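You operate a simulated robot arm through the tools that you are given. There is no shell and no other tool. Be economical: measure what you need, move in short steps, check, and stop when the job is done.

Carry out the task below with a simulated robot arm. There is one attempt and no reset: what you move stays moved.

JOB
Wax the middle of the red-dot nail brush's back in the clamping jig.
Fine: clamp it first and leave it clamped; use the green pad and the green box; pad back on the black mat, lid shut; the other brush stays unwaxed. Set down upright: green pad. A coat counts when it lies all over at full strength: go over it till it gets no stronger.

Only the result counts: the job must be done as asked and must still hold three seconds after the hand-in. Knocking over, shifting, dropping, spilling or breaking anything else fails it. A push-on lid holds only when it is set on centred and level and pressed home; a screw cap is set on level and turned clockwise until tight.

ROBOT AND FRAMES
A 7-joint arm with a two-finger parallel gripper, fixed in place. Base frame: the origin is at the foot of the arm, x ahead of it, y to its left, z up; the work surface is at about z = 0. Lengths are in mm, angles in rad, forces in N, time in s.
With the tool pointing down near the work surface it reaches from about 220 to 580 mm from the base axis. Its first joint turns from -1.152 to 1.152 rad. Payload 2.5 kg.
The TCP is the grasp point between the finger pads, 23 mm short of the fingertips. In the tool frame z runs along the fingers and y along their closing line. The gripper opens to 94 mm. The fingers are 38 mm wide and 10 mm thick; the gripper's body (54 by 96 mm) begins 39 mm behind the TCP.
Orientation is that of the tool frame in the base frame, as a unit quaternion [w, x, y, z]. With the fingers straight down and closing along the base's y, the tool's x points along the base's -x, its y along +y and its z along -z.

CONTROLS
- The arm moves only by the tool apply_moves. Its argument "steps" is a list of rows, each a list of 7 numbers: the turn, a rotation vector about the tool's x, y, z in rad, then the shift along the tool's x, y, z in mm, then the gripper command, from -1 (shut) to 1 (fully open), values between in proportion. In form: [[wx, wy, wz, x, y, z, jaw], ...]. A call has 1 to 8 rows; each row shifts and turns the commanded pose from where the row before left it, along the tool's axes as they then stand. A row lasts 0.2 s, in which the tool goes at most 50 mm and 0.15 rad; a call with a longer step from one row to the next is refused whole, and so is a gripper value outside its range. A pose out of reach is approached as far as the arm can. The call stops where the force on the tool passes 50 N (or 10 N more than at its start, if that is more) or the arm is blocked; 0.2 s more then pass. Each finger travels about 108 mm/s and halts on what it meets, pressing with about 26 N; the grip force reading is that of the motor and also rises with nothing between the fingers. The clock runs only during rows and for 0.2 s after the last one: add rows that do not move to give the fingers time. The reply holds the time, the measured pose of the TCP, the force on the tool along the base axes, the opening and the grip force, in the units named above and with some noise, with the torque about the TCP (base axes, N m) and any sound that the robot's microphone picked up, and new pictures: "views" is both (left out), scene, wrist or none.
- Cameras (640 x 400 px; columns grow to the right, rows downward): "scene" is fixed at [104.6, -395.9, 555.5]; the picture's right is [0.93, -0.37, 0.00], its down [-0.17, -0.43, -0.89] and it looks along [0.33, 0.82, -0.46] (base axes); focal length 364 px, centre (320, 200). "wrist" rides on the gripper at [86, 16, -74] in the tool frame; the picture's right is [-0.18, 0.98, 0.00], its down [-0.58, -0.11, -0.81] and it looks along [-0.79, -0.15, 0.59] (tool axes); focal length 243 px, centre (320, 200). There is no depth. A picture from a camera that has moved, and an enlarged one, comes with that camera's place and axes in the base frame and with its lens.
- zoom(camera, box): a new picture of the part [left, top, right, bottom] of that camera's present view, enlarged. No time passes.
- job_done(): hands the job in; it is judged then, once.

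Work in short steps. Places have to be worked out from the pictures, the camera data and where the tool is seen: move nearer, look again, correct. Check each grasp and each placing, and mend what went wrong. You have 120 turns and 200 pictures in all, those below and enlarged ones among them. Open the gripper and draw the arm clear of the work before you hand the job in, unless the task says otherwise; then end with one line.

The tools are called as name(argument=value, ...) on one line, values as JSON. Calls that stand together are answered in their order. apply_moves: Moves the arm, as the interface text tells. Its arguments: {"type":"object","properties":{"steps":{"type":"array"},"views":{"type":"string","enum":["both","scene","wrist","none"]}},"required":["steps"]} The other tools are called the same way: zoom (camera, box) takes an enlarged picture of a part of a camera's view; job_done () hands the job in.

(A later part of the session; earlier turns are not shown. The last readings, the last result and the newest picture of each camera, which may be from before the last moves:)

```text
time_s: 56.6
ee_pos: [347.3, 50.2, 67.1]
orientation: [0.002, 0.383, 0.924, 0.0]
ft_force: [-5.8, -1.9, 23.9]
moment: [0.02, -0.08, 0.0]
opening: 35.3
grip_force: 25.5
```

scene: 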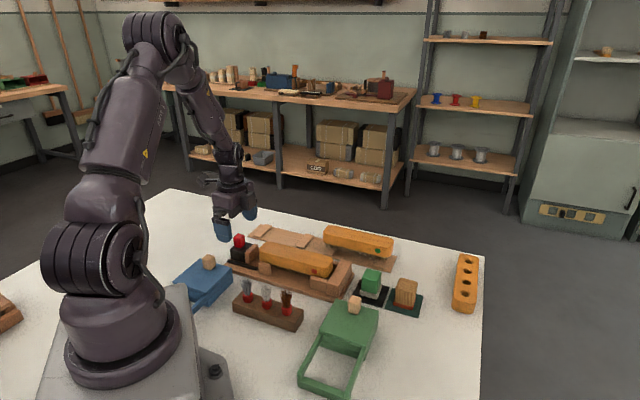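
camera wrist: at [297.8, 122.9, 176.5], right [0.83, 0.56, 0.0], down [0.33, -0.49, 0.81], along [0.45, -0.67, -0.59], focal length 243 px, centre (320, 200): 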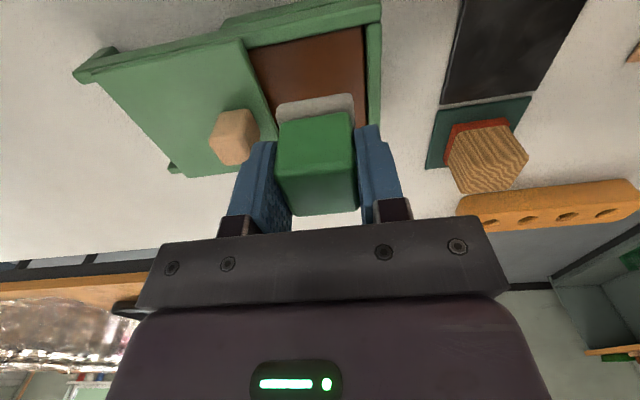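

Good contact (24 N). I rub back and forth, staying within the opening.

apply_moves(steps=[[0, 0, 0, 5, 0, 0, -1], [0, 0, 0, 5, 0, 0, -1], [0, 0, 0, -5, 0, 0, -1], [0, 0, 0, -5, 0, 0, -1], [0, 0, 0, -5, 0, 0, -1], [0, 0, 0, 5, 0, 0, -1], [0, 0, 0, 0, 4, 0, -1], [0, 0, 0, 0, -4, 0, -1]], views="wrist")

```text
time_s: 58.4
ee_pos: [346.1, 51.5, 65.4]
orientation: [0.0, 0.383, 0.924, -0.001]
ft_force: [1.9, 0.9, 2.7]
moment: [-0.02, -0.09, 0.01]
opening: 35.4
grip_force: 25.8
camera wrist: at [297.0, 123.6, 139.3], right [0.83, 0.56, 0.0], down [0.33, -0.49, 0.81], along [0.46, -0.67, -0.59], focal length 243 px, centre (320, 200)
```

wrist: 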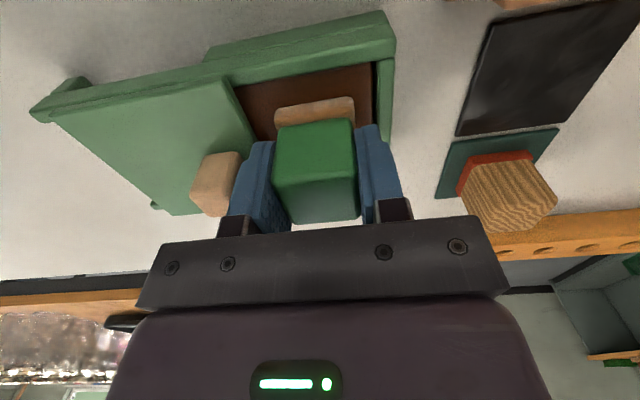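

The pad has taken up wax. I lift it and carry it above the middle of the clamped brush.

apply_moves(steps=[[0, 0, 0, 0, 0, -10, -1], [0, 0, 0, 0, 0, -20, -1], [0, 0, 0, 0, 0, -25, -1], [0, 0, 0, 0, 0, -25, -1], [0, 0, 0, 20, 15, 0, -1], [0, 0, 0, 35, 25, 0, -1], [0, 0, 0, 35, 25, 0, -1], [0, 0, 0, 35, 25, 0, -1]], views="scene")

apply_moves(steps=[[0, 0, 0, 25, 12, 0, -1], [0, 0, 0, 14, 8, 0, -1], [0, 0, 0, 0, 0, 0, -1]], views="wrist")

zoom(camera="scene", box=[224, 206, 384, 306])

```text
time_s: 60.2
ee_pos: [320.6, 202.1, 147.4]
orientation: [0.0, 0.384, 0.923, 0.0]
ft_force: [0.5, -0.1, -0.1]
moment: [0.05, -0.02, -0.01]
opening: 35.5
grip_force: 26.4
```

scene: 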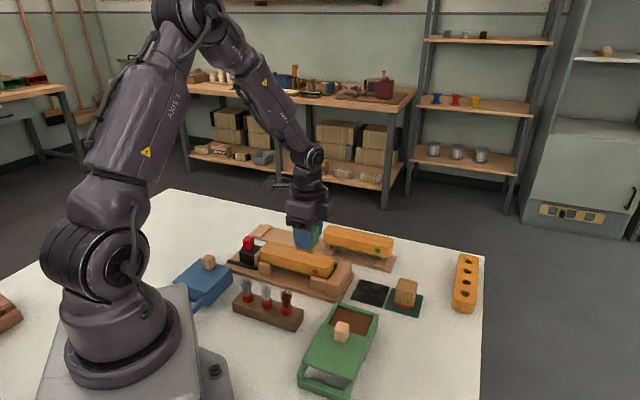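

```text
time_s: 61.0
ee_pos: [308.4, 246.6, 145.6]
orientation: [-0.001, 0.384, 0.923, 0.0]
ft_force: [0.3, -0.1, 0.4]
moment: [0.04, 0.0, 0.02]
opening: 35.5
grip_force: 26.0
camera wrist: at [258.8, 317.2, 219.1], right [0.83, 0.56, 0.0], down [0.33, -0.49, 0.81], along [0.45, -0.67, -0.59], focal length 243 px, centre (320, 200)
```

wrist: 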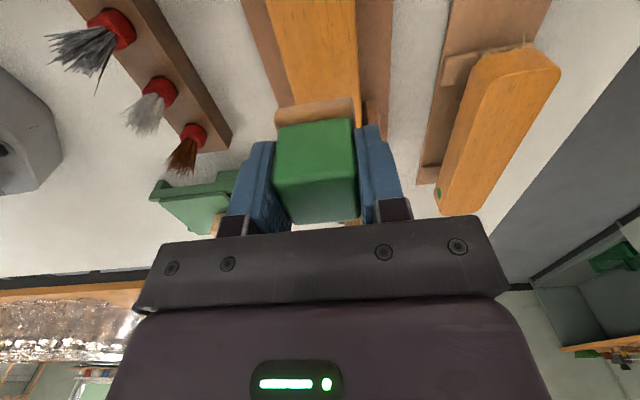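

```text
4.00 times, centred on (304, 256) of scene
camera zoom: at [104.6, -395.9, 555.5], right [0.93, -0.37, 0.0], down [-0.17, -0.43, -0.89], along [0.33, 0.82, -0.46], focal length 1456 px, centre (384, -24)
```

zoom: 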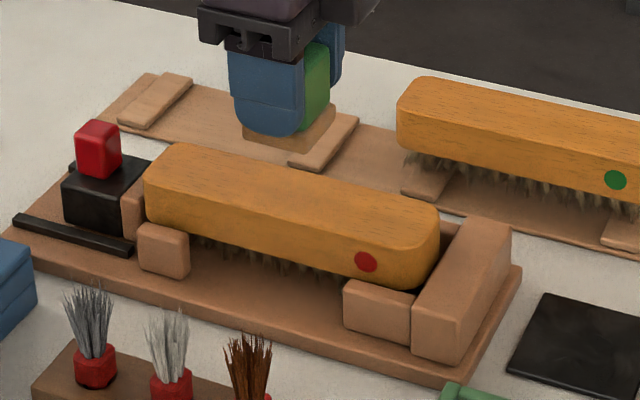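

Above the brush middle (s=43.7, w=392.4). I lower to near contact.

apply_moves(steps=[[0, 0, 0, 2, 0, 20, -1], [0, 0, 0, 0, 0, 15, -1], [0, 0, 0, 0, 0, 7, -1], [0, 0, 0, 0, 0, 0, -1]], views="none")

zoom(camera="scene", box=[224, 206, 384, 306])

zoom(camera="wrist", box=[220, 0, 420, 125])

```text
time_s: 62.0
ee_pos: [307.3, 245.7, 103.9]
orientation: [0.0, 0.383, 0.924, 0.0]
ft_force: [0.2, 0.2, -0.6]
moment: [0.01, 0.03, 0.03]
opening: 35.7
grip_force: 26.1
```

```text
4.00 times, centred on (304, 256) of scene
camera zoom: at [104.6, -395.9, 555.5], right [0.93, -0.37, 0.0], down [-0.17, -0.43, -0.89], along [0.33, 0.82, -0.46], focal length 1456 px, centre (384, -24)
```

zoom: 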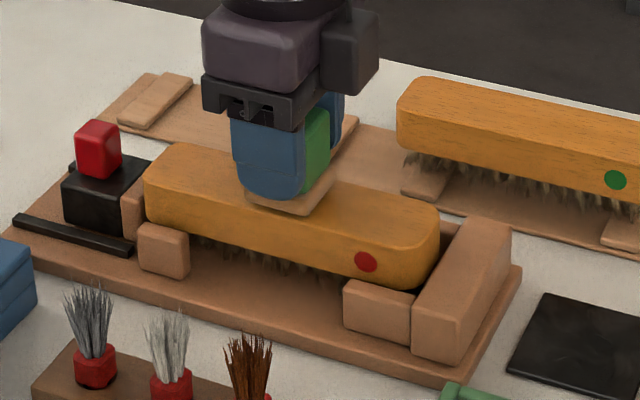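

```text
3.20 times, centred on (320, 62) of wrist
camera zoom: at [258.4, 318.1, 177.5], right [0.83, 0.56, 0.0], down [0.33, -0.49, 0.81], along [0.46, -0.67, -0.59], focal length 776 px, centre (320, 640)
```

zoom: 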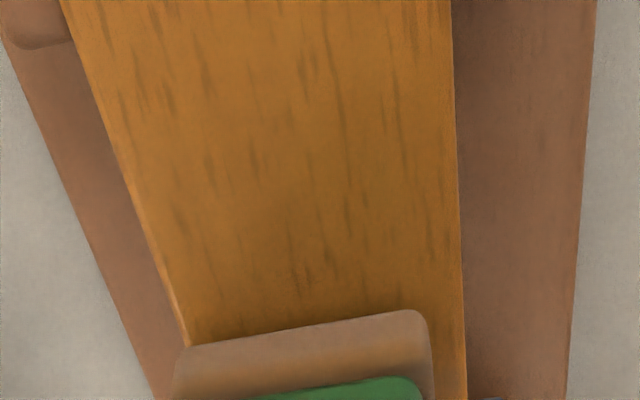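

The pad sits about 4 mm toward -w of the brush centre line. I correct that and lower to contact.

apply_moves(steps=[[0, 0, 0, 0, 4, 2, -1], [0, 0, 0, 0, 0, 2, -1], [0, 0, 0, 0, 0, 0, -1]], views="none")

apply_moves(steps=[[0, 0, 0, 0, 0, 1.5, -1], [0, 0, 0, 0, 0, 0, -1]], views="none")

```text
time_s: 62.8
ee_pos: [310.7, 249.5, 100.2]
orientation: [-0.001, 0.382, 0.924, 0.0]
ft_force: [-4.0, -4.9, 15.7]
moment: [-0.19, 0.13, -0.02]
opening: 35.6
grip_force: 26.5
```

```text
time_s: 63.4
ee_pos: [310.5, 250.0, 98.6]
orientation: [0.0, 0.382, 0.924, 0.0]
ft_force: [-4.7, -6.6, 22.8]
moment: [-0.15, 0.18, 0.0]
opening: 35.6
grip_force: 25.9
```

In contact (23 N). I make strokes along the brush, ±10 mm.

apply_moves(steps=[[0, 0, 0, 5, 0, 0, -1], [0, 0, 0, 5, 0, 0, -1], [0, 0, 0, -5, 0, 0, -1], [0, 0, 0, -5, 0, 0, -1], [0, 0, 0, -5, 0, 0, -1], [0, 0, 0, -5, 0, 0, -1], [0, 0, 0, 5, 0, 0, -1], [0, 0, 0, 5, 0, 0, -1]], views="none")

apply_moves(steps=[[0, 0, 0, 0, 0, -10, -1], [0, 0, 0, -20, 0, -20, -1], [0, 0, 0, -40, 0, 0, -1], [0, 0, 0, -10, 0, 0, -1]], views="wrist")

zoom(camera="scene", box=[244, 226, 354, 295])

zoom(camera="wrist", box=[220, 0, 420, 125])

```text
time_s: 65.2
ee_pos: [313.1, 248.7, 98.8]
orientation: [0.002, 0.385, 0.923, 0.001]
ft_force: [7.3, -9.5, 29.2]
moment: [-0.2, -0.08, 0.05]
opening: 35.5
grip_force: 25.7
```

```text
time_s: 66.2
ee_pos: [357.9, 198.0, 127.8]
orientation: [-0.001, 0.383, 0.924, 0.0]
ft_force: [-0.2, 0.0, -0.5]
moment: [0.02, -0.01, 0.0]
opening: 35.6
grip_force: 26.3
camera wrist: at [309.4, 270.3, 201.7], right [0.83, 0.56, 0.0], down [0.33, -0.49, 0.81], along [0.46, -0.67, -0.59], focal length 243 px, centre (320, 200)
```

wrist: 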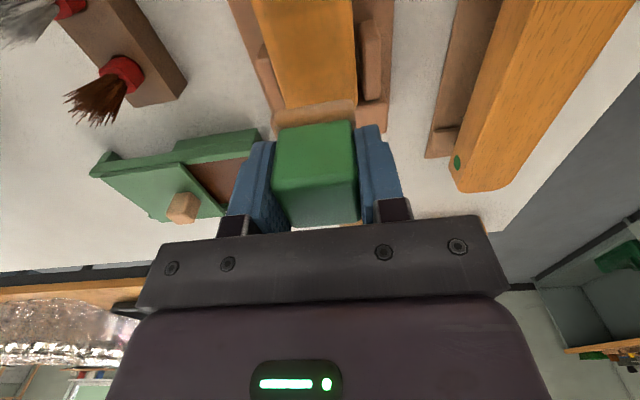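

```text
5.80 times, centred on (299, 260) of scene
camera zoom: at [104.6, -395.9, 555.5], right [0.93, -0.37, 0.0], down [-0.17, -0.43, -0.89], along [0.33, 0.82, -0.46], focal length 2110 px, centre (442, -151)
```

zoom: 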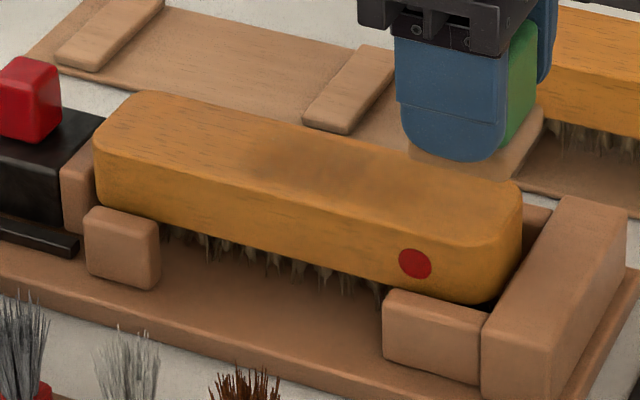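

```text
3.20 times, centred on (320, 62) of wrist
camera zoom: at [309.4, 270.3, 201.7], right [0.83, 0.56, 0.0], down [0.33, -0.49, 0.81], along [0.46, -0.67, -0.59], focal length 776 px, centre (320, 640)
```

zoom: 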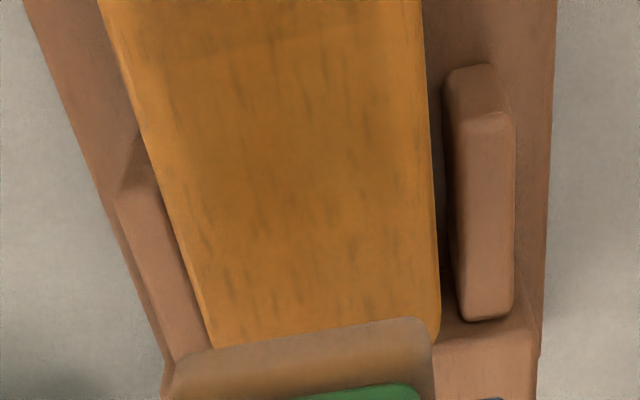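

A faint stain appears; I enlarge it to judge its extent.

zoom(camera="scene", box=[256, 238, 336, 288])

zoom(camera="wrist", box=[230, 0, 390, 100])

```text
8.00 times, centred on (296, 263) of scene
camera zoom: at [104.6, -395.9, 555.5], right [0.93, -0.37, 0.0], down [-0.17, -0.43, -0.89], along [0.33, 0.82, -0.46], focal length 2911 px, centre (512, -304)
```

zoom: 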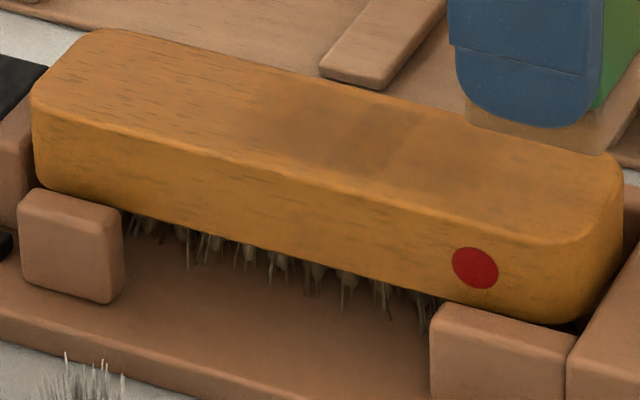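

```text
4.00 times, centred on (310, 50) of wrist
camera zoom: at [309.4, 270.3, 201.7], right [0.83, 0.56, 0.0], down [0.33, -0.49, 0.81], along [0.46, -0.67, -0.59], focal length 970 px, centre (360, 800)
```

zoom: 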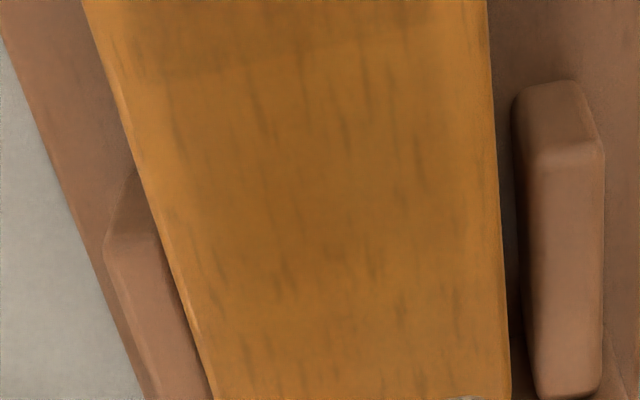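

I rise and move back so the wrist camera sees the whole middle of the brush beyond the pad.

apply_moves(steps=[[0, 0, 0, 20, 0, -30, -1], [0, 0, 0, 30, 0, -30, -1], [0, 0, 0, 30, 0, -30, -1], [0, 0, 0, 7, 0, -32, -1], [0, 0, 0, 0, 0, 0, -1]], views="none")

zoom(camera="wrist", box=[240, 0, 400, 100])

zoom(camera="scene", box=[256, 238, 336, 288])

```text
time_s: 67.4
ee_pos: [299.7, 259.5, 249.3]
orientation: [0.001, 0.383, 0.924, 0.0]
ft_force: [0.0, -0.1, -0.1]
moment: [-0.02, -0.02, -0.01]
opening: 35.2
grip_force: 26.5
```

```text
4.00 times, centred on (320, 50) of wrist
camera zoom: at [250.5, 331.4, 323.3], right [0.83, 0.56, 0.0], down [0.33, -0.49, 0.81], along [0.45, -0.67, -0.59], focal length 970 px, centre (320, 800)
```

zoom: 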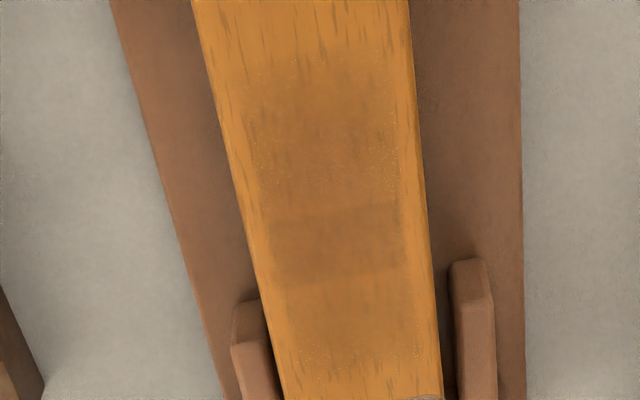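

```text
8.00 times, centred on (296, 263) of scene
camera zoom: at [104.6, -395.9, 555.5], right [0.93, -0.37, 0.0], down [-0.17, -0.43, -0.89], along [0.33, 0.82, -0.46], focal length 2911 px, centre (512, -304)
```

zoom: 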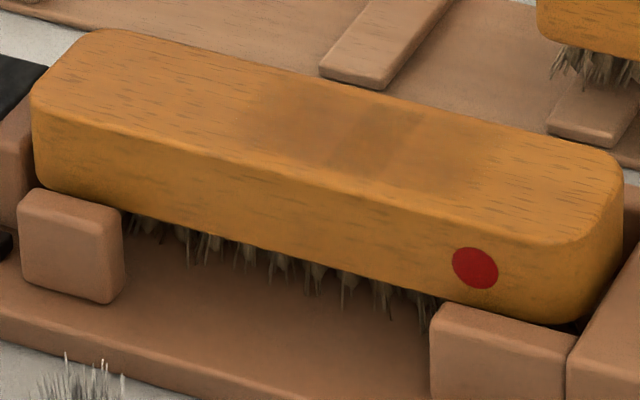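

The stain is now clear: it is centred about 12–14 mm too far toward the stop, with narrow uncoated margins at the sides. I go back down with the centre moved to s≈29.

apply_moves(steps=[[0, 0, 0, 0, 0, 40, -1], [0, 0, 0, 0, 0, 45, -1], [0, 0, 0, 0, 0, 40, -1], [0, 0, 0, 0, 0, 20, -1], [0, 0, 0, 0, 0, 4, -1], [0, 0, 0, 0, 0, 1.5, -1], [0, 0, 0, 0, 0, 0, -1]], views="none")

```text
time_s: 69.0
ee_pos: [296.4, 259.0, 99.9]
orientation: [0.0, 0.383, 0.924, 0.0]
ft_force: [-0.5, -0.3, 0.0]
moment: [0.0, -0.01, 0.0]
opening: 35.8
grip_force: 26.0
```

No contact yet; I lower a bit more.

apply_moves(steps=[[0, 0, 0, 0, 0, 1.5, -1], [0, 0, 0, 0, 0, 0, -1]], views="none")

```text
time_s: 69.6
ee_pos: [297.4, 260.7, 99.8]
orientation: [0.0, 0.384, 0.923, -0.001]
ft_force: [-2.2, -5.1, 16.4]
moment: [-0.19, 0.14, -0.02]
opening: 35.3
grip_force: 25.8
```

Good contact (16 N). I make long strokes, first along the -w side, then the middle, then the +w side.

apply_moves(steps=[[0, 0, 0, 6, -3, 0.3, -1], [0, 0, 0, 6, 0, 0, -1], [0, 0, 0, -7, 0, 0, -1], [0, 0, 0, -7, 0, 0, -1], [0, 0, 0, -7, 0, 0, -1], [0, 0, 0, -7, 0, 0, -1], [0, 0, 0, 7, 3, 0, -1], [0, 0, 0, 7, 0, 0, -1]], views="none")

apply_moves(steps=[[0, 0, 0, 7, 0, 0, -1], [0, 0, 0, 7, 0, 0, -1], [0, 0, 0, -7, 3, 0, -1], [0, 0, 0, -7, 0, 0, -1], [0, 0, 0, -7, 0, 0, -1], [0, 0, 0, -7, 0, 0, -1], [0, 0, 0, 7, 0, 0, -1], [0, 0, 0, 7, 0, 0, -1]], views="none")

apply_moves(steps=[[0, 0, 0, 0, -3, -10, -1], [0, 0, 0, 0, 0, -35, -1], [0, 0, 0, 0, 0, -45, -1], [0, 0, 0, 0, 0, -45, -1], [0, 0, 0, 0, 0, -15, -1], [0, 0, 0, 0, 0, 0, -1]], views="none")

zoom(camera="wrist", box=[240, 0, 400, 100])

zoom(camera="scene", box=[256, 238, 336, 288])

```text
time_s: 71.4
ee_pos: [298.9, 259.1, 99.6]
orientation: [0.0, 0.384, 0.924, 0.0]
ft_force: [3.6, -2.2, 8.0]
moment: [-0.04, -0.1, 0.02]
opening: 35.6
grip_force: 26.0
```

```text
time_s: 73.2
ee_pos: [301.5, 260.7, 99.2]
orientation: [0.0, 0.383, 0.924, 0.0]
ft_force: [2.8, -1.1, 4.2]
moment: [-0.02, -0.09, 0.0]
opening: 35.6
grip_force: 26.3
```

```text
time_s: 74.6
ee_pos: [298.6, 257.8, 249.6]
orientation: [0.0, 0.383, 0.924, -0.001]
ft_force: [-0.3, -0.7, -0.3]
moment: [0.02, -0.01, -0.01]
opening: 35.5
grip_force: 26.3
```

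```text
4.00 times, centred on (320, 50) of wrist
camera zoom: at [249.4, 330.3, 322.9], right [0.83, 0.56, 0.0], down [0.33, -0.49, 0.81], along [0.45, -0.67, -0.59], focal length 970 px, centre (320, 800)
```

zoom: 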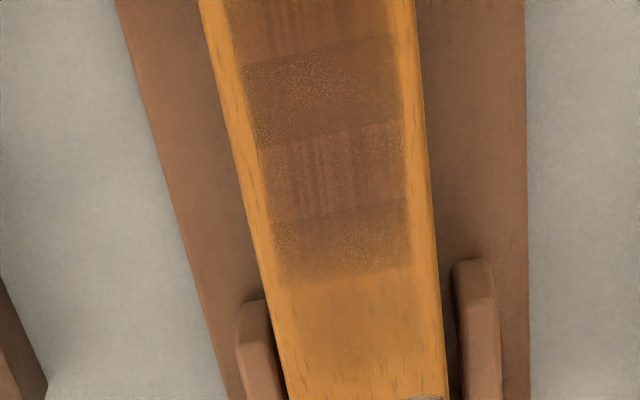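

```text
8.00 times, centred on (296, 263) of scene
camera zoom: at [104.6, -395.9, 555.5], right [0.93, -0.37, 0.0], down [-0.17, -0.43, -0.89], along [0.33, 0.82, -0.46], focal length 2911 px, centre (512, -304)
```

zoom: 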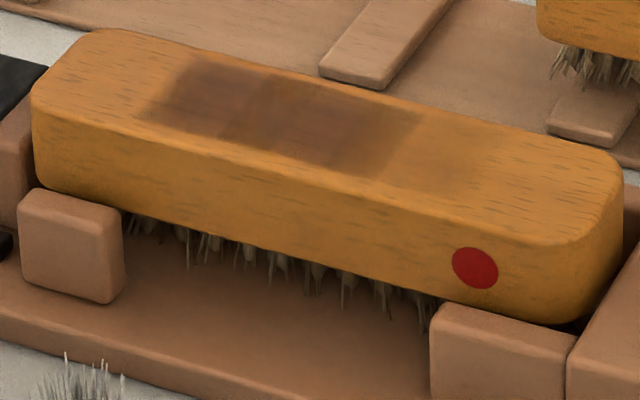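

The coat is now much stronger, reaching from s≈-14 to 66, while the brush centre is s≈43; the +s part is still weak. I go down again centred on s≈46 with a bit more pressure.

apply_moves(steps=[[0, 0, 0, -10, 1, 40, -1], [0, 0, 0, -8, 0, 45, -1], [0, 0, 0, 0, 0, 45, -1], [0, 0, 0, 0, 0, 15, -1], [0, 0, 0, 0, 0, 4, -1], [0, 0, 0, 0, 0, 2.5, -1], [0, 0, 0, 0, 0, 0, -1]], views="none")

```text
time_s: 76.2
ee_pos: [313.9, 248.7, 97.7]
orientation: [0.001, 0.383, 0.924, 0.002]
ft_force: [-9.7, -5.3, 36.9]
moment: [-0.27, 0.35, 0.0]
opening: 35.3
grip_force: 25.9
```

Force 37 N, I ease by 0.8 mm and stroke s±13 with three lanes.

apply_moves(steps=[[0, 0, 0, 6, -2, -0.8, -1], [0, 0, 0, 7, -3, 0, -1], [0, 0, 0, -7, 0, 0, -1], [0, 0, 0, -7, 0, 0, -1], [0, 0, 0, -7, 0, 0, -1], [0, 0, 0, -6, 0, 0, -1], [0, 0, 0, 7, 4, 0, -1], [0, 0, 0, 7, 0, 0, -1]], views="none")

apply_moves(steps=[[0, 0, 0, 7, 0, 0.3, -1], [0, 0, 0, 6, 0, 0, -1], [0, 0, 0, -7, 4, 0, -1], [0, 0, 0, -7, 0, 0, -1], [0, 0, 0, -7, 0, 0, -1], [0, 0, 0, -6, 0, 0, -1], [0, 0, 0, 7, -3, 0, -1], [0, 0, 0, 7, 0, 0, -1]], views="none")

apply_moves(steps=[[0, 0, 0, 4, 0, -10, -1], [0, 0, 0, 14, 0, -35, -1], [0, 0, 0, 0, 0, -45, -1], [0, 0, 0, 0, 0, -45, -1], [0, 0, 0, 0, 0, -15, -1], [0, 0, 0, 0, 0, 0, -1]], views="none")

zoom(camera="wrist", box=[240, 0, 400, 100])

zoom(camera="scene", box=[256, 238, 336, 288])

```text
time_s: 77.8
ee_pos: [320.3, 237.8, 98.5]
orientation: [0.001, 0.384, 0.923, -0.003]
ft_force: [-2.8, -1.7, 8.3]
moment: [0.08, 0.01, 0.02]
opening: 35.6
grip_force: 25.8
stopped in row 8: the force on the tool passed its limit at 53 N (the readings are from after the stop); the commanded pose is now the measured one
```

```text
time_s: 79.6
ee_pos: [323.4, 235.7, 99.3]
orientation: [0.002, 0.385, 0.923, -0.003]
ft_force: [10.1, -10.7, 34.4]
moment: [-0.03, -0.13, -0.05]
opening: 35.7
grip_force: 26.2
```

```text
time_s: 81.0
ee_pos: [307.4, 250.9, 247.7]
orientation: [0.001, 0.384, 0.923, -0.004]
ft_force: [0.0, -0.1, -0.2]
moment: [0.01, 0.02, 0.04]
opening: 35.4
grip_force: 25.8
```

```text
4.00 times, centred on (320, 50) of wrist
camera zoom: at [259.0, 324.2, 321.0], right [0.83, 0.56, -0.01], down [0.33, -0.48, 0.81], along [0.45, -0.67, -0.59], focal length 970 px, centre (320, 800)
```

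zoom: 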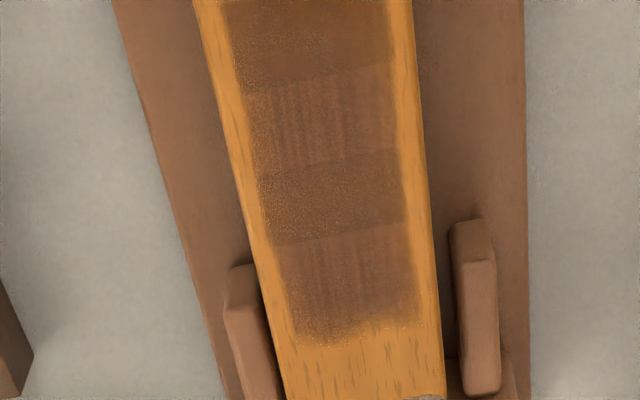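

```text
8.00 times, centred on (296, 263) of scene
camera zoom: at [104.6, -395.9, 555.5], right [0.93, -0.37, 0.0], down [-0.17, -0.43, -0.89], along [0.33, 0.82, -0.46], focal length 2911 px, centre (512, -304)
```

zoom: 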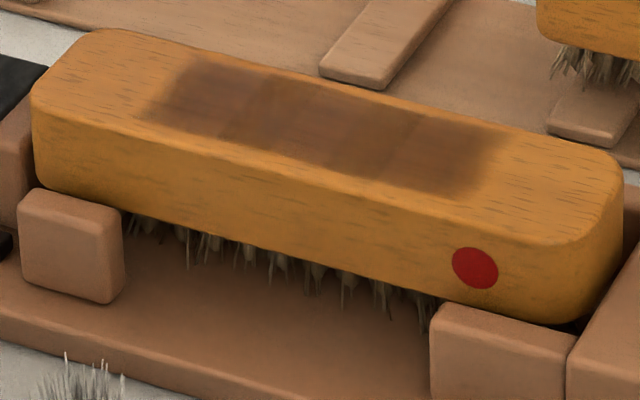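

The coat fills a fixed zone centred on the brush (s≈-14…88) but its bands differ in tone. I reload the pad with wax and go over it again.

apply_moves(steps=[[0, 0, 0, -35, -20, 15, -1], [0, 0, 0, -35, -25, 15, -1], [0, 0, 0, -35, -25, 15, -1], [0, 0, 0, -35, -25, 20, -1], [0, 0, 0, -30, -18.5, 20, -1], [0, 0, 0, 0, 0, 15, -1], [0, 0, 0, 0, 0, 0, -1]], views="none")

zoom(camera="wrist", box=[160, 0, 480, 200])

```text
time_s: 82.6
ee_pos: [346.2, 49.7, 149.5]
orientation: [0.001, 0.384, 0.923, -0.003]
ft_force: [0.3, -0.5, -0.4]
moment: [0.0, 0.01, -0.02]
opening: 35.5
grip_force: 26.3
```

```text
2.00 times, centred on (320, 100) of wrist
camera zoom: at [298.2, 121.6, 222.4], right [0.83, 0.56, 0.0], down [0.33, -0.48, 0.81], along [0.45, -0.67, -0.59], focal length 485 px, centre (320, 400)
```

zoom: 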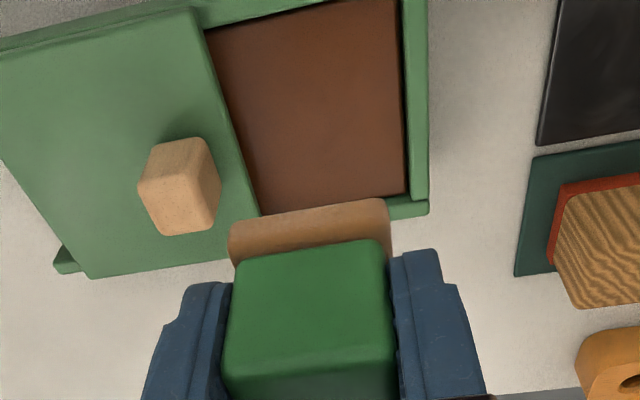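

Aligned over the wax again. I descend to contact and rub.

apply_moves(steps=[[0, 0, 0, 0, 0.5, 35, -1], [0, 0, 0, 0, 0, 30, -1], [0, 0, 0, 0, 0, 12, -1], [0, 0, 0, 0, 0, 4, -1], [0, 0, 0, 0, 0, 3, -1], [0, 0, 0, 0, 0, 0, -1]], views="none")

```text
time_s: 84.0
ee_pos: [346.5, 49.9, 64.9]
orientation: [0.001, 0.384, 0.923, -0.003]
ft_force: [0.1, 0.1, 0.3]
moment: [0.0, 0.03, 0.01]
opening: 35.5
grip_force: 26.0
```

apply_moves(steps=[[0, 0, 0, 0, 0, 1.5, -1], [0, 0, 0, 0, 0, 1, -1], [0, 0, 0, 0, 0, 0, -1]], views="none")

```text
time_s: 84.8
ee_pos: [346.9, 50.3, 63.1]
orientation: [0.0, 0.384, 0.923, -0.003]
ft_force: [-10.3, -4.0, 40.2]
moment: [0.17, 0.26, 0.02]
opening: 35.4
grip_force: 26.0
```

Firm contact (40 N). I ease 1 mm and rub several short strokes.

apply_moves(steps=[[0, 0, 0, 5, 0, -1, -1], [0, 0, 0, 5, 0, 0, -1], [0, 0, 0, -6, 0, 0, -1], [0, 0, 0, -6, 0, 0, -1], [0, 0, 0, -4, 0, 0, -1], [0, 0, 0, 6, 0, 0, -1], [0, 0, 0, 0, 4, 0, -1], [0, 0, 0, 0, -4, 0, -1]], views="none")

apply_moves(steps=[[0, 0, 0, 0, 0, -10, -1], [0, 0, 0, 0, 0, -25, -1], [0, 0, 0, 0, 0, -25, -1], [0, 0, 0, 0, 0, -25, -1], [0, 0, 0, 35, 25, 0, -1], [0, 0, 0, 35, 25, 0, -1], [0, 0, 0, 35, 25, 0, -1], [0, 0, 0, 35, 25, 0, -1]], views="none")

```text
time_s: 86.6
ee_pos: [348.0, 50.0, 63.7]
orientation: [0.003, 0.385, 0.923, -0.002]
ft_force: [8.7, -5.2, 26.3]
moment: [0.05, -0.09, -0.04]
opening: 35.5
grip_force: 26.1
```

```text
time_s: 88.4
ee_pos: [319.0, 219.1, 148.3]
orientation: [0.0, 0.385, 0.923, -0.003]
ft_force: [0.6, -0.1, -0.8]
moment: [-0.01, 0.0, 0.03]
opening: 35.6
grip_force: 25.8
```

I set down on the brush at the +s end of the zone (s≈68).

apply_moves(steps=[[0, 0, 0, 4, 14.5, 20, -1], [0, 0, 0, 0, 0, 20, -1], [0, 0, 0, 0, 0, 8, -1], [0, 0, 0, 0, 0, 2.5, -1], [0, 0, 0, 0, 0, 0, -1]], views="none")

```text
time_s: 89.6
ee_pos: [326.0, 233.3, 98.4]
orientation: [0.0, 0.384, 0.923, -0.003]
ft_force: [-9.2, -5.7, 35.3]
moment: [-0.09, 0.29, 0.04]
opening: 35.5
grip_force: 25.8
```

Contact at 35 N. I ease slightly and sweep the whole zone, s 66→6 and back, in shifted lanes.

apply_moves(steps=[[0, 0, 0, 8, -3, -0.8, -1], [0, 0, 0, 9, 0, 0, -1], [0, 0, 0, 9, 0, 0, -1], [0, 0, 0, 9, 0, 0, -1], [0, 0, 0, 9, 0, 0, -1], [0, 0, 0, 9, 0, 0, -1], [0, 0, 0, 7, 0, 0, -1], [0, 0, 0, 0, 3, 0, -1]], views="none")

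apply_moves(steps=[[0, 0, 0, -9, 0, 0.3, -1], [0, 0, 0, -9, 0, 0, -1], [0, 0, 0, -9, 0, 0, -1], [0, 0, 0, -9, 0, 0, -1], [0, 0, 0, -9, 0, 0, -1], [0, 0, 0, -9, 0, 0, -1], [0, 0, 0, -6, 0, 0, -1], [0, 0, 0, 0, 3, 0, -1]], views="none")

apply_moves(steps=[[0, 0, 0, 8, 0, 0, -1], [0, 0, 0, 9, 0, 0, -1], [0, 0, 0, 9, 0, 0, -1], [0, 0, 0, 9, 0, 0, -1], [0, 0, 0, 9, 0, 0, -1], [0, 0, 0, 9, 0, 0, -1], [0, 0, 0, 7, 0, 0, -1], [0, 0, 0, 0, -3, 0, -1]], views="none")

```text
time_s: 91.4
ee_pos: [283.5, 275.6, 98.6]
orientation: [-0.001, 0.385, 0.923, -0.007]
ft_force: [-3.3, -14.5, 38.3]
moment: [-0.22, -0.23, -0.08]
opening: 35.6
grip_force: 26.4
```

```text
time_s: 93.2
ee_pos: [327.1, 232.2, 99.0]
orientation: [-0.001, 0.383, 0.924, -0.005]
ft_force: [-12.8, -0.5, 30.1]
moment: [0.24, 0.3, 0.14]
opening: 35.6
grip_force: 26.2
```

```text
time_s: 95.0
ee_pos: [286.6, 277.4, 98.8]
orientation: [0.002, 0.384, 0.923, 0.0]
ft_force: [12.0, 0.3, 27.2]
moment: [0.05, -0.32, 0.0]
opening: 35.3
grip_force: 25.9
```

Good steady contact. I lift and inspect.

apply_moves(steps=[[0, 0, 0, 0, 0, -10, -1], [0, 0, 0, 0, 0, -35, -1], [0, 0, 0, 0, 0, -45, -1], [0, 0, 0, 0, 0, -45, -1], [0, 0, 0, 0, 0, -15, -1], [0, 0, 0, 0, 0, 0, -1]], views="none")

zoom(camera="wrist", box=[240, 0, 400, 100])

zoom(camera="scene", box=[256, 238, 336, 288])

```text
time_s: 96.4
ee_pos: [285.9, 274.7, 248.6]
orientation: [0.0, 0.385, 0.923, -0.005]
ft_force: [-0.2, 0.7, -0.4]
moment: [-0.02, -0.03, 0.02]
opening: 35.5
grip_force: 26.1
```

```text
4.00 times, centred on (320, 50) of wrist
camera zoom: at [236.5, 347.8, 321.9], right [0.83, 0.56, -0.01], down [0.33, -0.48, 0.81], along [0.45, -0.67, -0.59], focal length 970 px, centre (320, 800)
```

zoom: 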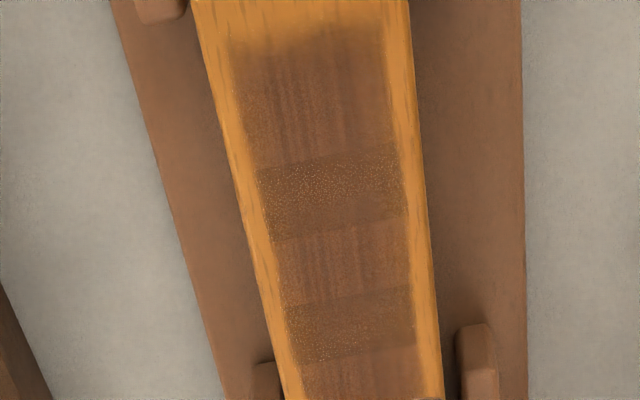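

```text
8.00 times, centred on (296, 263) of scene
camera zoom: at [104.6, -395.9, 555.5], right [0.93, -0.37, 0.0], down [-0.17, -0.43, -0.89], along [0.33, 0.82, -0.46], focal length 2911 px, centre (512, -304)
```

zoom: 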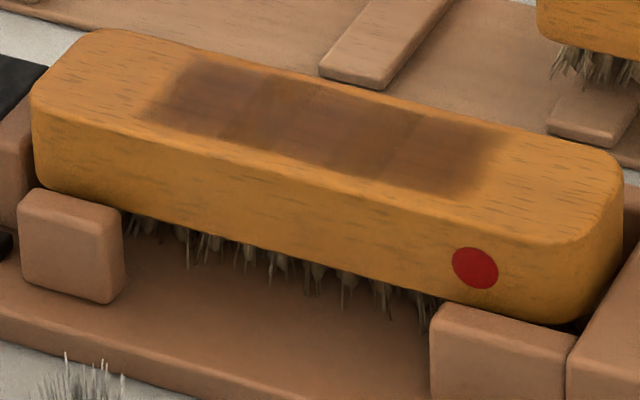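

The pattern (three overlapping patches) looks uniform and hardly changed. To be sure it is saturated, I do one more full pass and compare.

apply_moves(steps=[[0, 0, 0, 0, 0, 40, -1], [0, 0, 0, 0, 0, 45, -1], [0, 0, 0, 0, 0, 45, -1], [0, 0, 0, 0, 0, 16, -1], [0, 0, 0, 0, 0, 3, -1], [0, 0, 0, 0, 0, 0.7, -1], [0, 0, 0, 0, 0, 0, -1]], views="none")

apply_moves(steps=[[0, 0, 0, 3, -3, 0, -1], [0, 0, 0, -9, 0, 0, -1], [0, 0, 0, -9, 0, 0, -1], [0, 0, 0, -9, 0, 0, -1], [0, 0, 0, -9, 0, 0, -1], [0, 0, 0, -9, 0, 0, -1], [0, 0, 0, -9, 0, 0, -1], [0, 0, 0, -9, 0, 0, -1]], views="none")

apply_moves(steps=[[0, 0, 0, 0, 5, 0, -1], [0, 0, 0, 9, 0, 0, -1], [0, 0, 0, 9, 0, 0, -1], [0, 0, 0, 9, 0, 0, -1], [0, 0, 0, 9, 0, 0, -1], [0, 0, 0, 9, 0, 0, -1], [0, 0, 0, 9, 0, 0, -1], [0, 0, 0, 9, 0, 0, -1]], views="none")

apply_moves(steps=[[0, 0, 0, -3, -2, -10, -1], [0, 0, 0, 0, 0, -35, -1], [0, 0, 0, 0, 0, -45, -1], [0, 0, 0, 0, 0, -45, -1], [0, 0, 0, 0, 0, -15, -1], [0, 0, 0, 0, 0, 0, -1]], views="none")

zoom(camera="wrist", box=[240, 0, 400, 100])

zoom(camera="scene", box=[256, 238, 336, 288])

```text
time_s: 98.0
ee_pos: [286.2, 273.9, 98.1]
orientation: [0.001, 0.384, 0.923, -0.002]
ft_force: [-3.3, -7.6, 27.1]
moment: [-0.17, 0.14, 0.01]
opening: 35.7
grip_force: 26.0
```

```text
time_s: 99.8
ee_pos: [324.3, 231.3, 98.5]
orientation: [0.001, 0.384, 0.923, -0.003]
ft_force: [-6.8, 8.4, 28.2]
moment: [0.41, 0.18, 0.02]
opening: 35.5
grip_force: 25.6
```

```text
time_s: 101.6
ee_pos: [283.6, 279.0, 98.6]
orientation: [0.001, 0.384, 0.923, -0.003]
ft_force: [8.9, -8.1, 32.6]
moment: [-0.18, -0.34, 0.0]
opening: 35.3
grip_force: 26.4
```

```text
time_s: 103.0
ee_pos: [285.3, 277.0, 248.3]
orientation: [0.0, 0.384, 0.924, -0.003]
ft_force: [-0.2, 0.1, -1.1]
moment: [0.01, 0.02, 0.0]
opening: 35.5
grip_force: 26.0
```

```text
4.00 times, centred on (320, 50) of wrist
camera zoom: at [236.9, 349.6, 322.4], right [0.83, 0.56, -0.01], down [0.33, -0.48, 0.81], along [0.45, -0.67, -0.59], focal length 970 px, centre (320, 800)
```

zoom: 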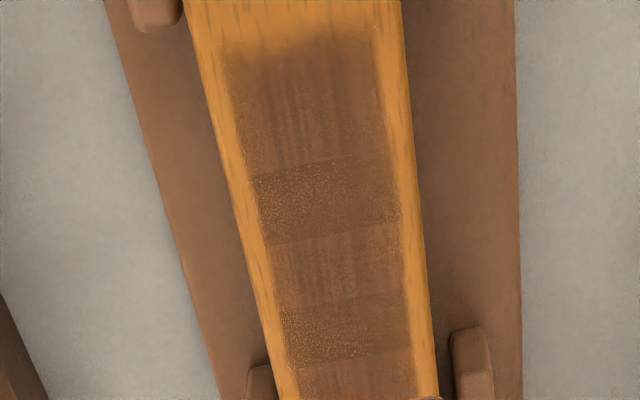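

```text
8.00 times, centred on (296, 263) of scene
camera zoom: at [104.6, -395.9, 555.5], right [0.93, -0.37, 0.0], down [-0.17, -0.43, -0.89], along [0.33, 0.82, -0.46], focal length 2911 px, centre (512, -304)
```

zoom: 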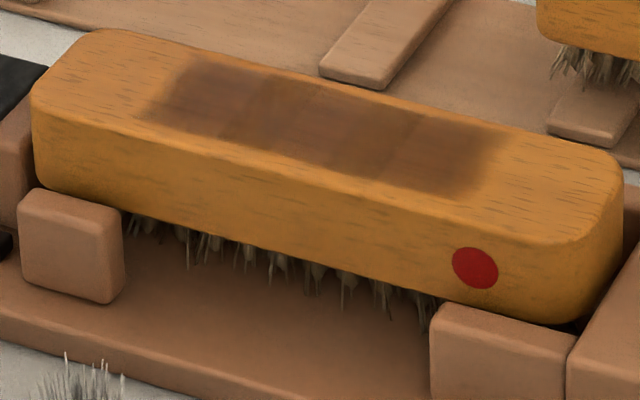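

No change: the coat is saturated. Now I carry the pad back over the black mat.

apply_moves(steps=[[0, 0, 0, -25, 0, 10, -1], [0, 0, 0, -40, 2, 20, -1], [0, 0, 0, -40, 2, 20, -1], [0, 0, 0, -40, 2, 20, -1], [0, 0, 0, -40, 1, 20, -1], [0, 0, 0, -23.4, 0, 20, -1], [0, 0, 0, 0, 0, 30, -1], [0, 0, 0, 0, 0, 0, -1]], views="wrist")

zoom(camera="scene", box=[324, 230, 452, 310])

```text
time_s: 104.8
ee_pos: [435.0, 131.7, 109.4]
orientation: [0.001, 0.384, 0.923, -0.003]
ft_force: [0.3, -0.6, -0.9]
moment: [0.01, -0.01, 0.01]
opening: 35.6
grip_force: 25.1
camera wrist: at [386.3, 204.1, 182.9], right [0.83, 0.56, 0.0], down [0.33, -0.48, 0.81], along [0.45, -0.67, -0.59], focal length 243 px, centre (320, 200)
```

wrist: 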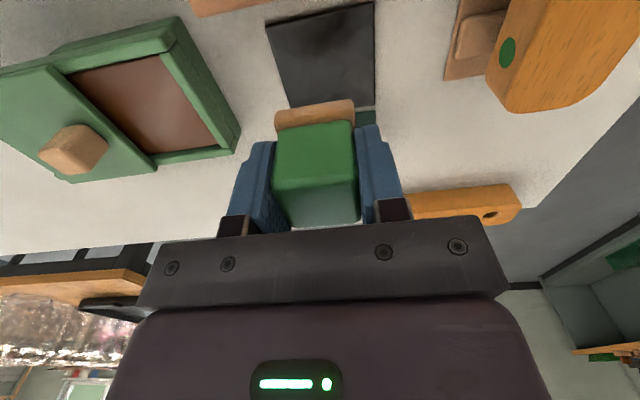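

```text
5.00 times, centred on (388, 270) of scene
camera zoom: at [104.6, -395.9, 555.5], right [0.93, -0.37, 0.0], down [-0.17, -0.43, -0.89], along [0.33, 0.82, -0.46], focal length 1820 px, centre (-20, -150)
```

zoom: 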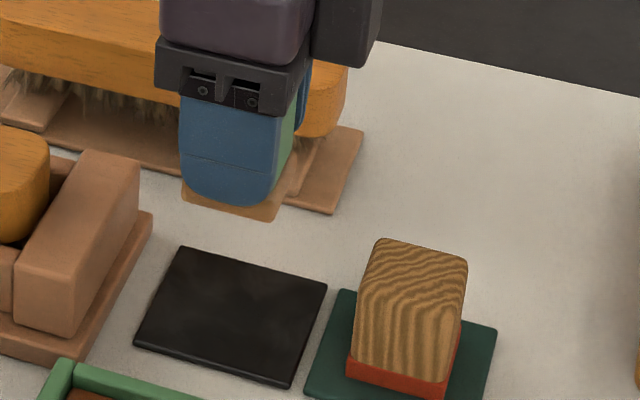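

I correct 4 mm in w and descend onto the mat.

apply_moves(steps=[[0, 0, 0, 0, 4, 20, -1], [0, 0, 0, 0, 0, 25, -1], [0, 0, 0, 0, 0, 15, -1], [0, 0, 0, 0, 0, 4, -1], [0, 0, 0, 0, 0, 0, -1]], views="none")

zoom(camera="scene", box=[324, 230, 452, 310])

```text
time_s: 106.0
ee_pos: [439.6, 134.4, 45.5]
orientation: [0.001, 0.384, 0.923, -0.004]
ft_force: [0.2, -0.5, -1.2]
moment: [-0.01, 0.02, 0.01]
opening: 35.4
grip_force: 26.2
```

```text
5.00 times, centred on (388, 270) of scene
camera zoom: at [104.6, -395.9, 555.5], right [0.93, -0.37, 0.0], down [-0.17, -0.43, -0.89], along [0.33, 0.82, -0.46], focal length 1820 px, centre (-20, -150)
```

zoom: 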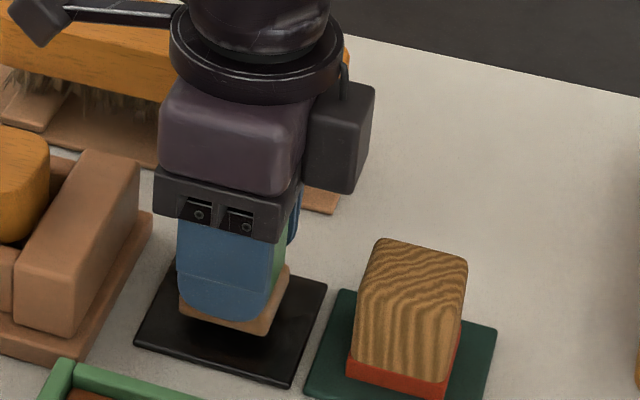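

apply_moves(steps=[[0, 0, 0, 0, 0, 3, -1], [0, 0, 0, 0, 0, 1.5, -1], [0, 0, 0, 0, 0, 0, -1]], views="none")

apply_moves(steps=[[0, 0, 0, 0, 0, 1.5, -1], [0, 0, 0, 0, 0, 0, -1]], views="none")

```text
time_s: 106.8
ee_pos: [439.4, 134.1, 40.1]
orientation: [0.0, 0.384, 0.923, -0.003]
ft_force: [0.5, -0.3, 0.3]
moment: [0.0, -0.03, 0.0]
opening: 35.4
grip_force: 25.8
```

```text
time_s: 107.4
ee_pos: [438.1, 135.0, 38.9]
orientation: [0.001, 0.385, 0.923, -0.003]
ft_force: [0.1, 0.0, 1.2]
moment: [0.04, 0.03, 0.01]
opening: 35.6
grip_force: 26.2
```

Just touching (z≈38.9). One more half millimetre, then I release and look.

apply_moves(steps=[[0, 0, 0, 0, 0, 0.7, -1], [0, 0, 0, 0, 0, 0, -0.2], [0, 0, 0, 0, 0, 0, 0.1], [0, 0, 0, 0, 0, 0, 0.5], [0, 0, 0, 0, 0, 0, 0.6], [0, 0, 0, 0, 0, -20, 0.6], [0, 0, 0, 0, 0, -40, 0.6], [0, 0, 0, 0, 0, -40, 0.6]], views="wrist")

zoom(camera="scene", box=[324, 230, 452, 310])

```text
time_s: 109.2
ee_pos: [439.8, 135.4, 139.2]
orientation: [0.001, 0.384, 0.923, -0.003]
ft_force: [-0.7, 0.9, 0.2]
moment: [0.04, 0.0, -0.02]
opening: 75.1
grip_force: 0.1
camera wrist: at [390.3, 208.7, 212.0], right [0.83, 0.56, -0.01], down [0.33, -0.48, 0.81], along [0.45, -0.67, -0.59], focal length 243 px, centre (320, 200)
```

wrist: 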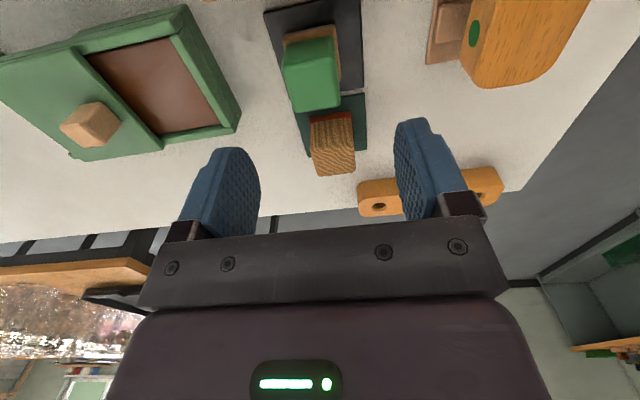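

```text
5.00 times, centred on (388, 270) of scene
camera zoom: at [104.6, -395.9, 555.5], right [0.93, -0.37, 0.0], down [-0.17, -0.43, -0.89], along [0.33, 0.82, -0.46], focal length 1820 px, centre (-20, -150)
```

zoom: 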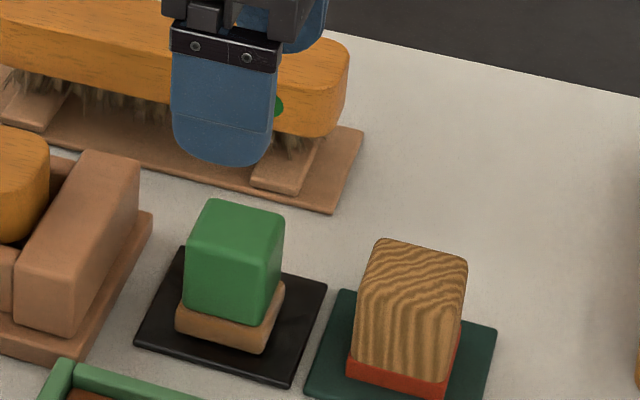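

Pad is back upright on the black mat. Next I go to the lid knob at its open position (s≈212, w≈227.5).

apply_moves(steps=[[0, 0, 0, 1, -30, 0, 0.3], [0, 0, 0, 1, -40, 0, 0.3], [0, 0, 0, 1, -40, 0, 0.3], [0, 0, 0, 0, -40, 0, 0.3], [0, 0, 0, 0, -29, 0, 0.3], [0, 0, 0, 0, 0, 28, 0.3], [0, 0, 0, 0, 0, 0, 0.3]], views="wrist")

zoom(camera="scene", box=[270, 260, 430, 360])

```text
time_s: 110.8
ee_pos: [309.4, 10.3, 111.2]
orientation: [0.0, 0.384, 0.923, -0.003]
ft_force: [-0.1, 0.4, 0.3]
moment: [0.02, -0.04, -0.01]
opening: 60.8
grip_force: 0.1
camera wrist: at [260.1, 83.8, 184.2], right [0.83, 0.56, -0.01], down [0.33, -0.48, 0.81], along [0.45, -0.67, -0.59], focal length 243 px, centre (320, 200)
```

wrist: 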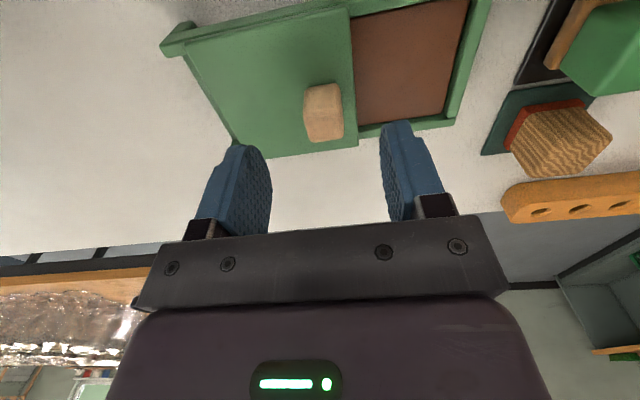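

```text
4.00 times, centred on (350, 310) of scene
camera zoom: at [104.6, -395.9, 555.5], right [0.93, -0.37, 0.0], down [-0.17, -0.43, -0.89], along [0.33, 0.82, -0.46], focal length 1456 px, centre (200, -240)
```

zoom: 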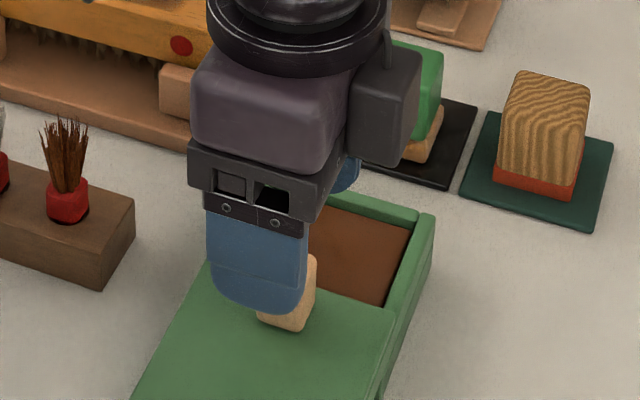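

Aligned with the knob. I lower, grip it, and start sliding the lid shut (+w).

apply_moves(steps=[[0, 0, 0, 0, 0, 20, 0.3], [0, 0, 0, 0, 0, 16, 0.3], [0, 0, 0, 0, 0, 6, 0.3], [0, 0, 0, 0, 0, 0, 0], [0, 0, 0, 0, 0, 0, -0.7], [0, 0, 0, 0, 0, 0, -0.8], [0, 0, 0, 0, 0, 0, -0.8]], views="none")

apply_moves(steps=[[0, 0, 0, 0, 5, 0, -0.8], [0, 0, 0, 0, 8, 0, -0.8], [0, 0, 0, 0, 8, 0, -0.8], [0, 0, 0, 0, 8, 0, -0.8], [0, 0, 0, 0, 0, 0, -0.8]], views="wrist")

```text
time_s: 112.4
ee_pos: [309.2, 11.0, 68.1]
orientation: [0.001, 0.384, 0.923, -0.003]
ft_force: [1.4, -1.0, -5.5]
moment: [0.37, -0.52, 0.39]
opening: 21.1
grip_force: 44.9
```

```text
time_s: 113.6
ee_pos: [329.4, 30.8, 68.6]
orientation: [0.0, 0.383, 0.924, -0.003]
ft_force: [-3.7, 3.9, 15.3]
moment: [0.77, 0.08, 0.35]
opening: 21.4
grip_force: 44.5
camera wrist: at [280.6, 103.9, 142.2], right [0.83, 0.56, 0.0], down [0.33, -0.48, 0.81], along [0.45, -0.67, -0.59], focal length 243 px, centre (320, 200)
```

wrist: 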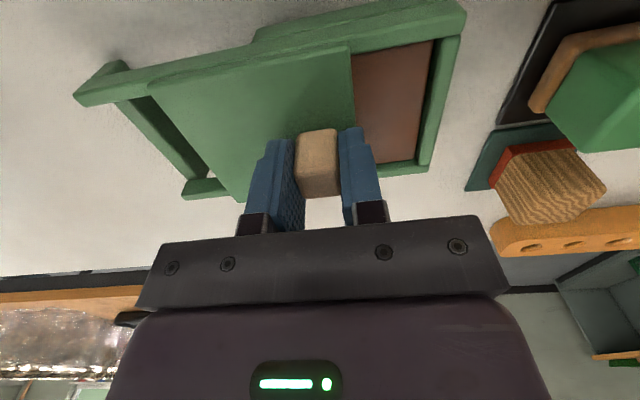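

The lid slides back. I continue about 38 mm, then finish gently to the stop.

apply_moves(steps=[[0, 0, 0, 0, 8, -0.3, -0.8], [0, 0, 0, 0, 8, 0, -0.8], [0, 0, 0, 0, 8, 0, -0.8], [0, 0, 0, 0, 7, 0, -0.8], [0, 0, 0, 0, 4, 0, -0.8], [0, 0, 0, 0, 0, 0, -0.8]], views="none")

apply_moves(steps=[[0, 0, 0, 0, 3, 0, -0.8], [0, 0, 0, 0, 2, 0, -0.8], [0, 0, 0, 0, 2, 0, -0.8], [0, 0, 0, 0, 0, 0, -0.8]], views="wrist")

```text
time_s: 115.0
ee_pos: [355.0, 57.3, 69.6]
orientation: [0.001, 0.384, 0.923, -0.003]
ft_force: [-2.6, 4.1, 10.6]
moment: [1.04, 0.32, 0.44]
opening: 21.7
grip_force: 44.4
```

```text
time_s: 116.0
ee_pos: [359.7, 61.4, 68.9]
orientation: [0.001, 0.384, 0.923, -0.003]
ft_force: [-4.7, 5.1, 14.0]
moment: [0.48, -0.28, 0.31]
opening: 21.5
grip_force: 45.0
camera wrist: at [311.2, 134.5, 142.0], right [0.83, 0.56, 0.0], down [0.33, -0.48, 0.81], along [0.45, -0.67, -0.59], focal length 243 px, centre (320, 200)
```

wrist: 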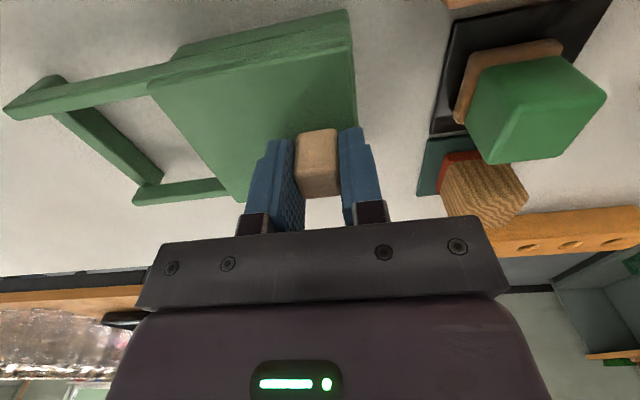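

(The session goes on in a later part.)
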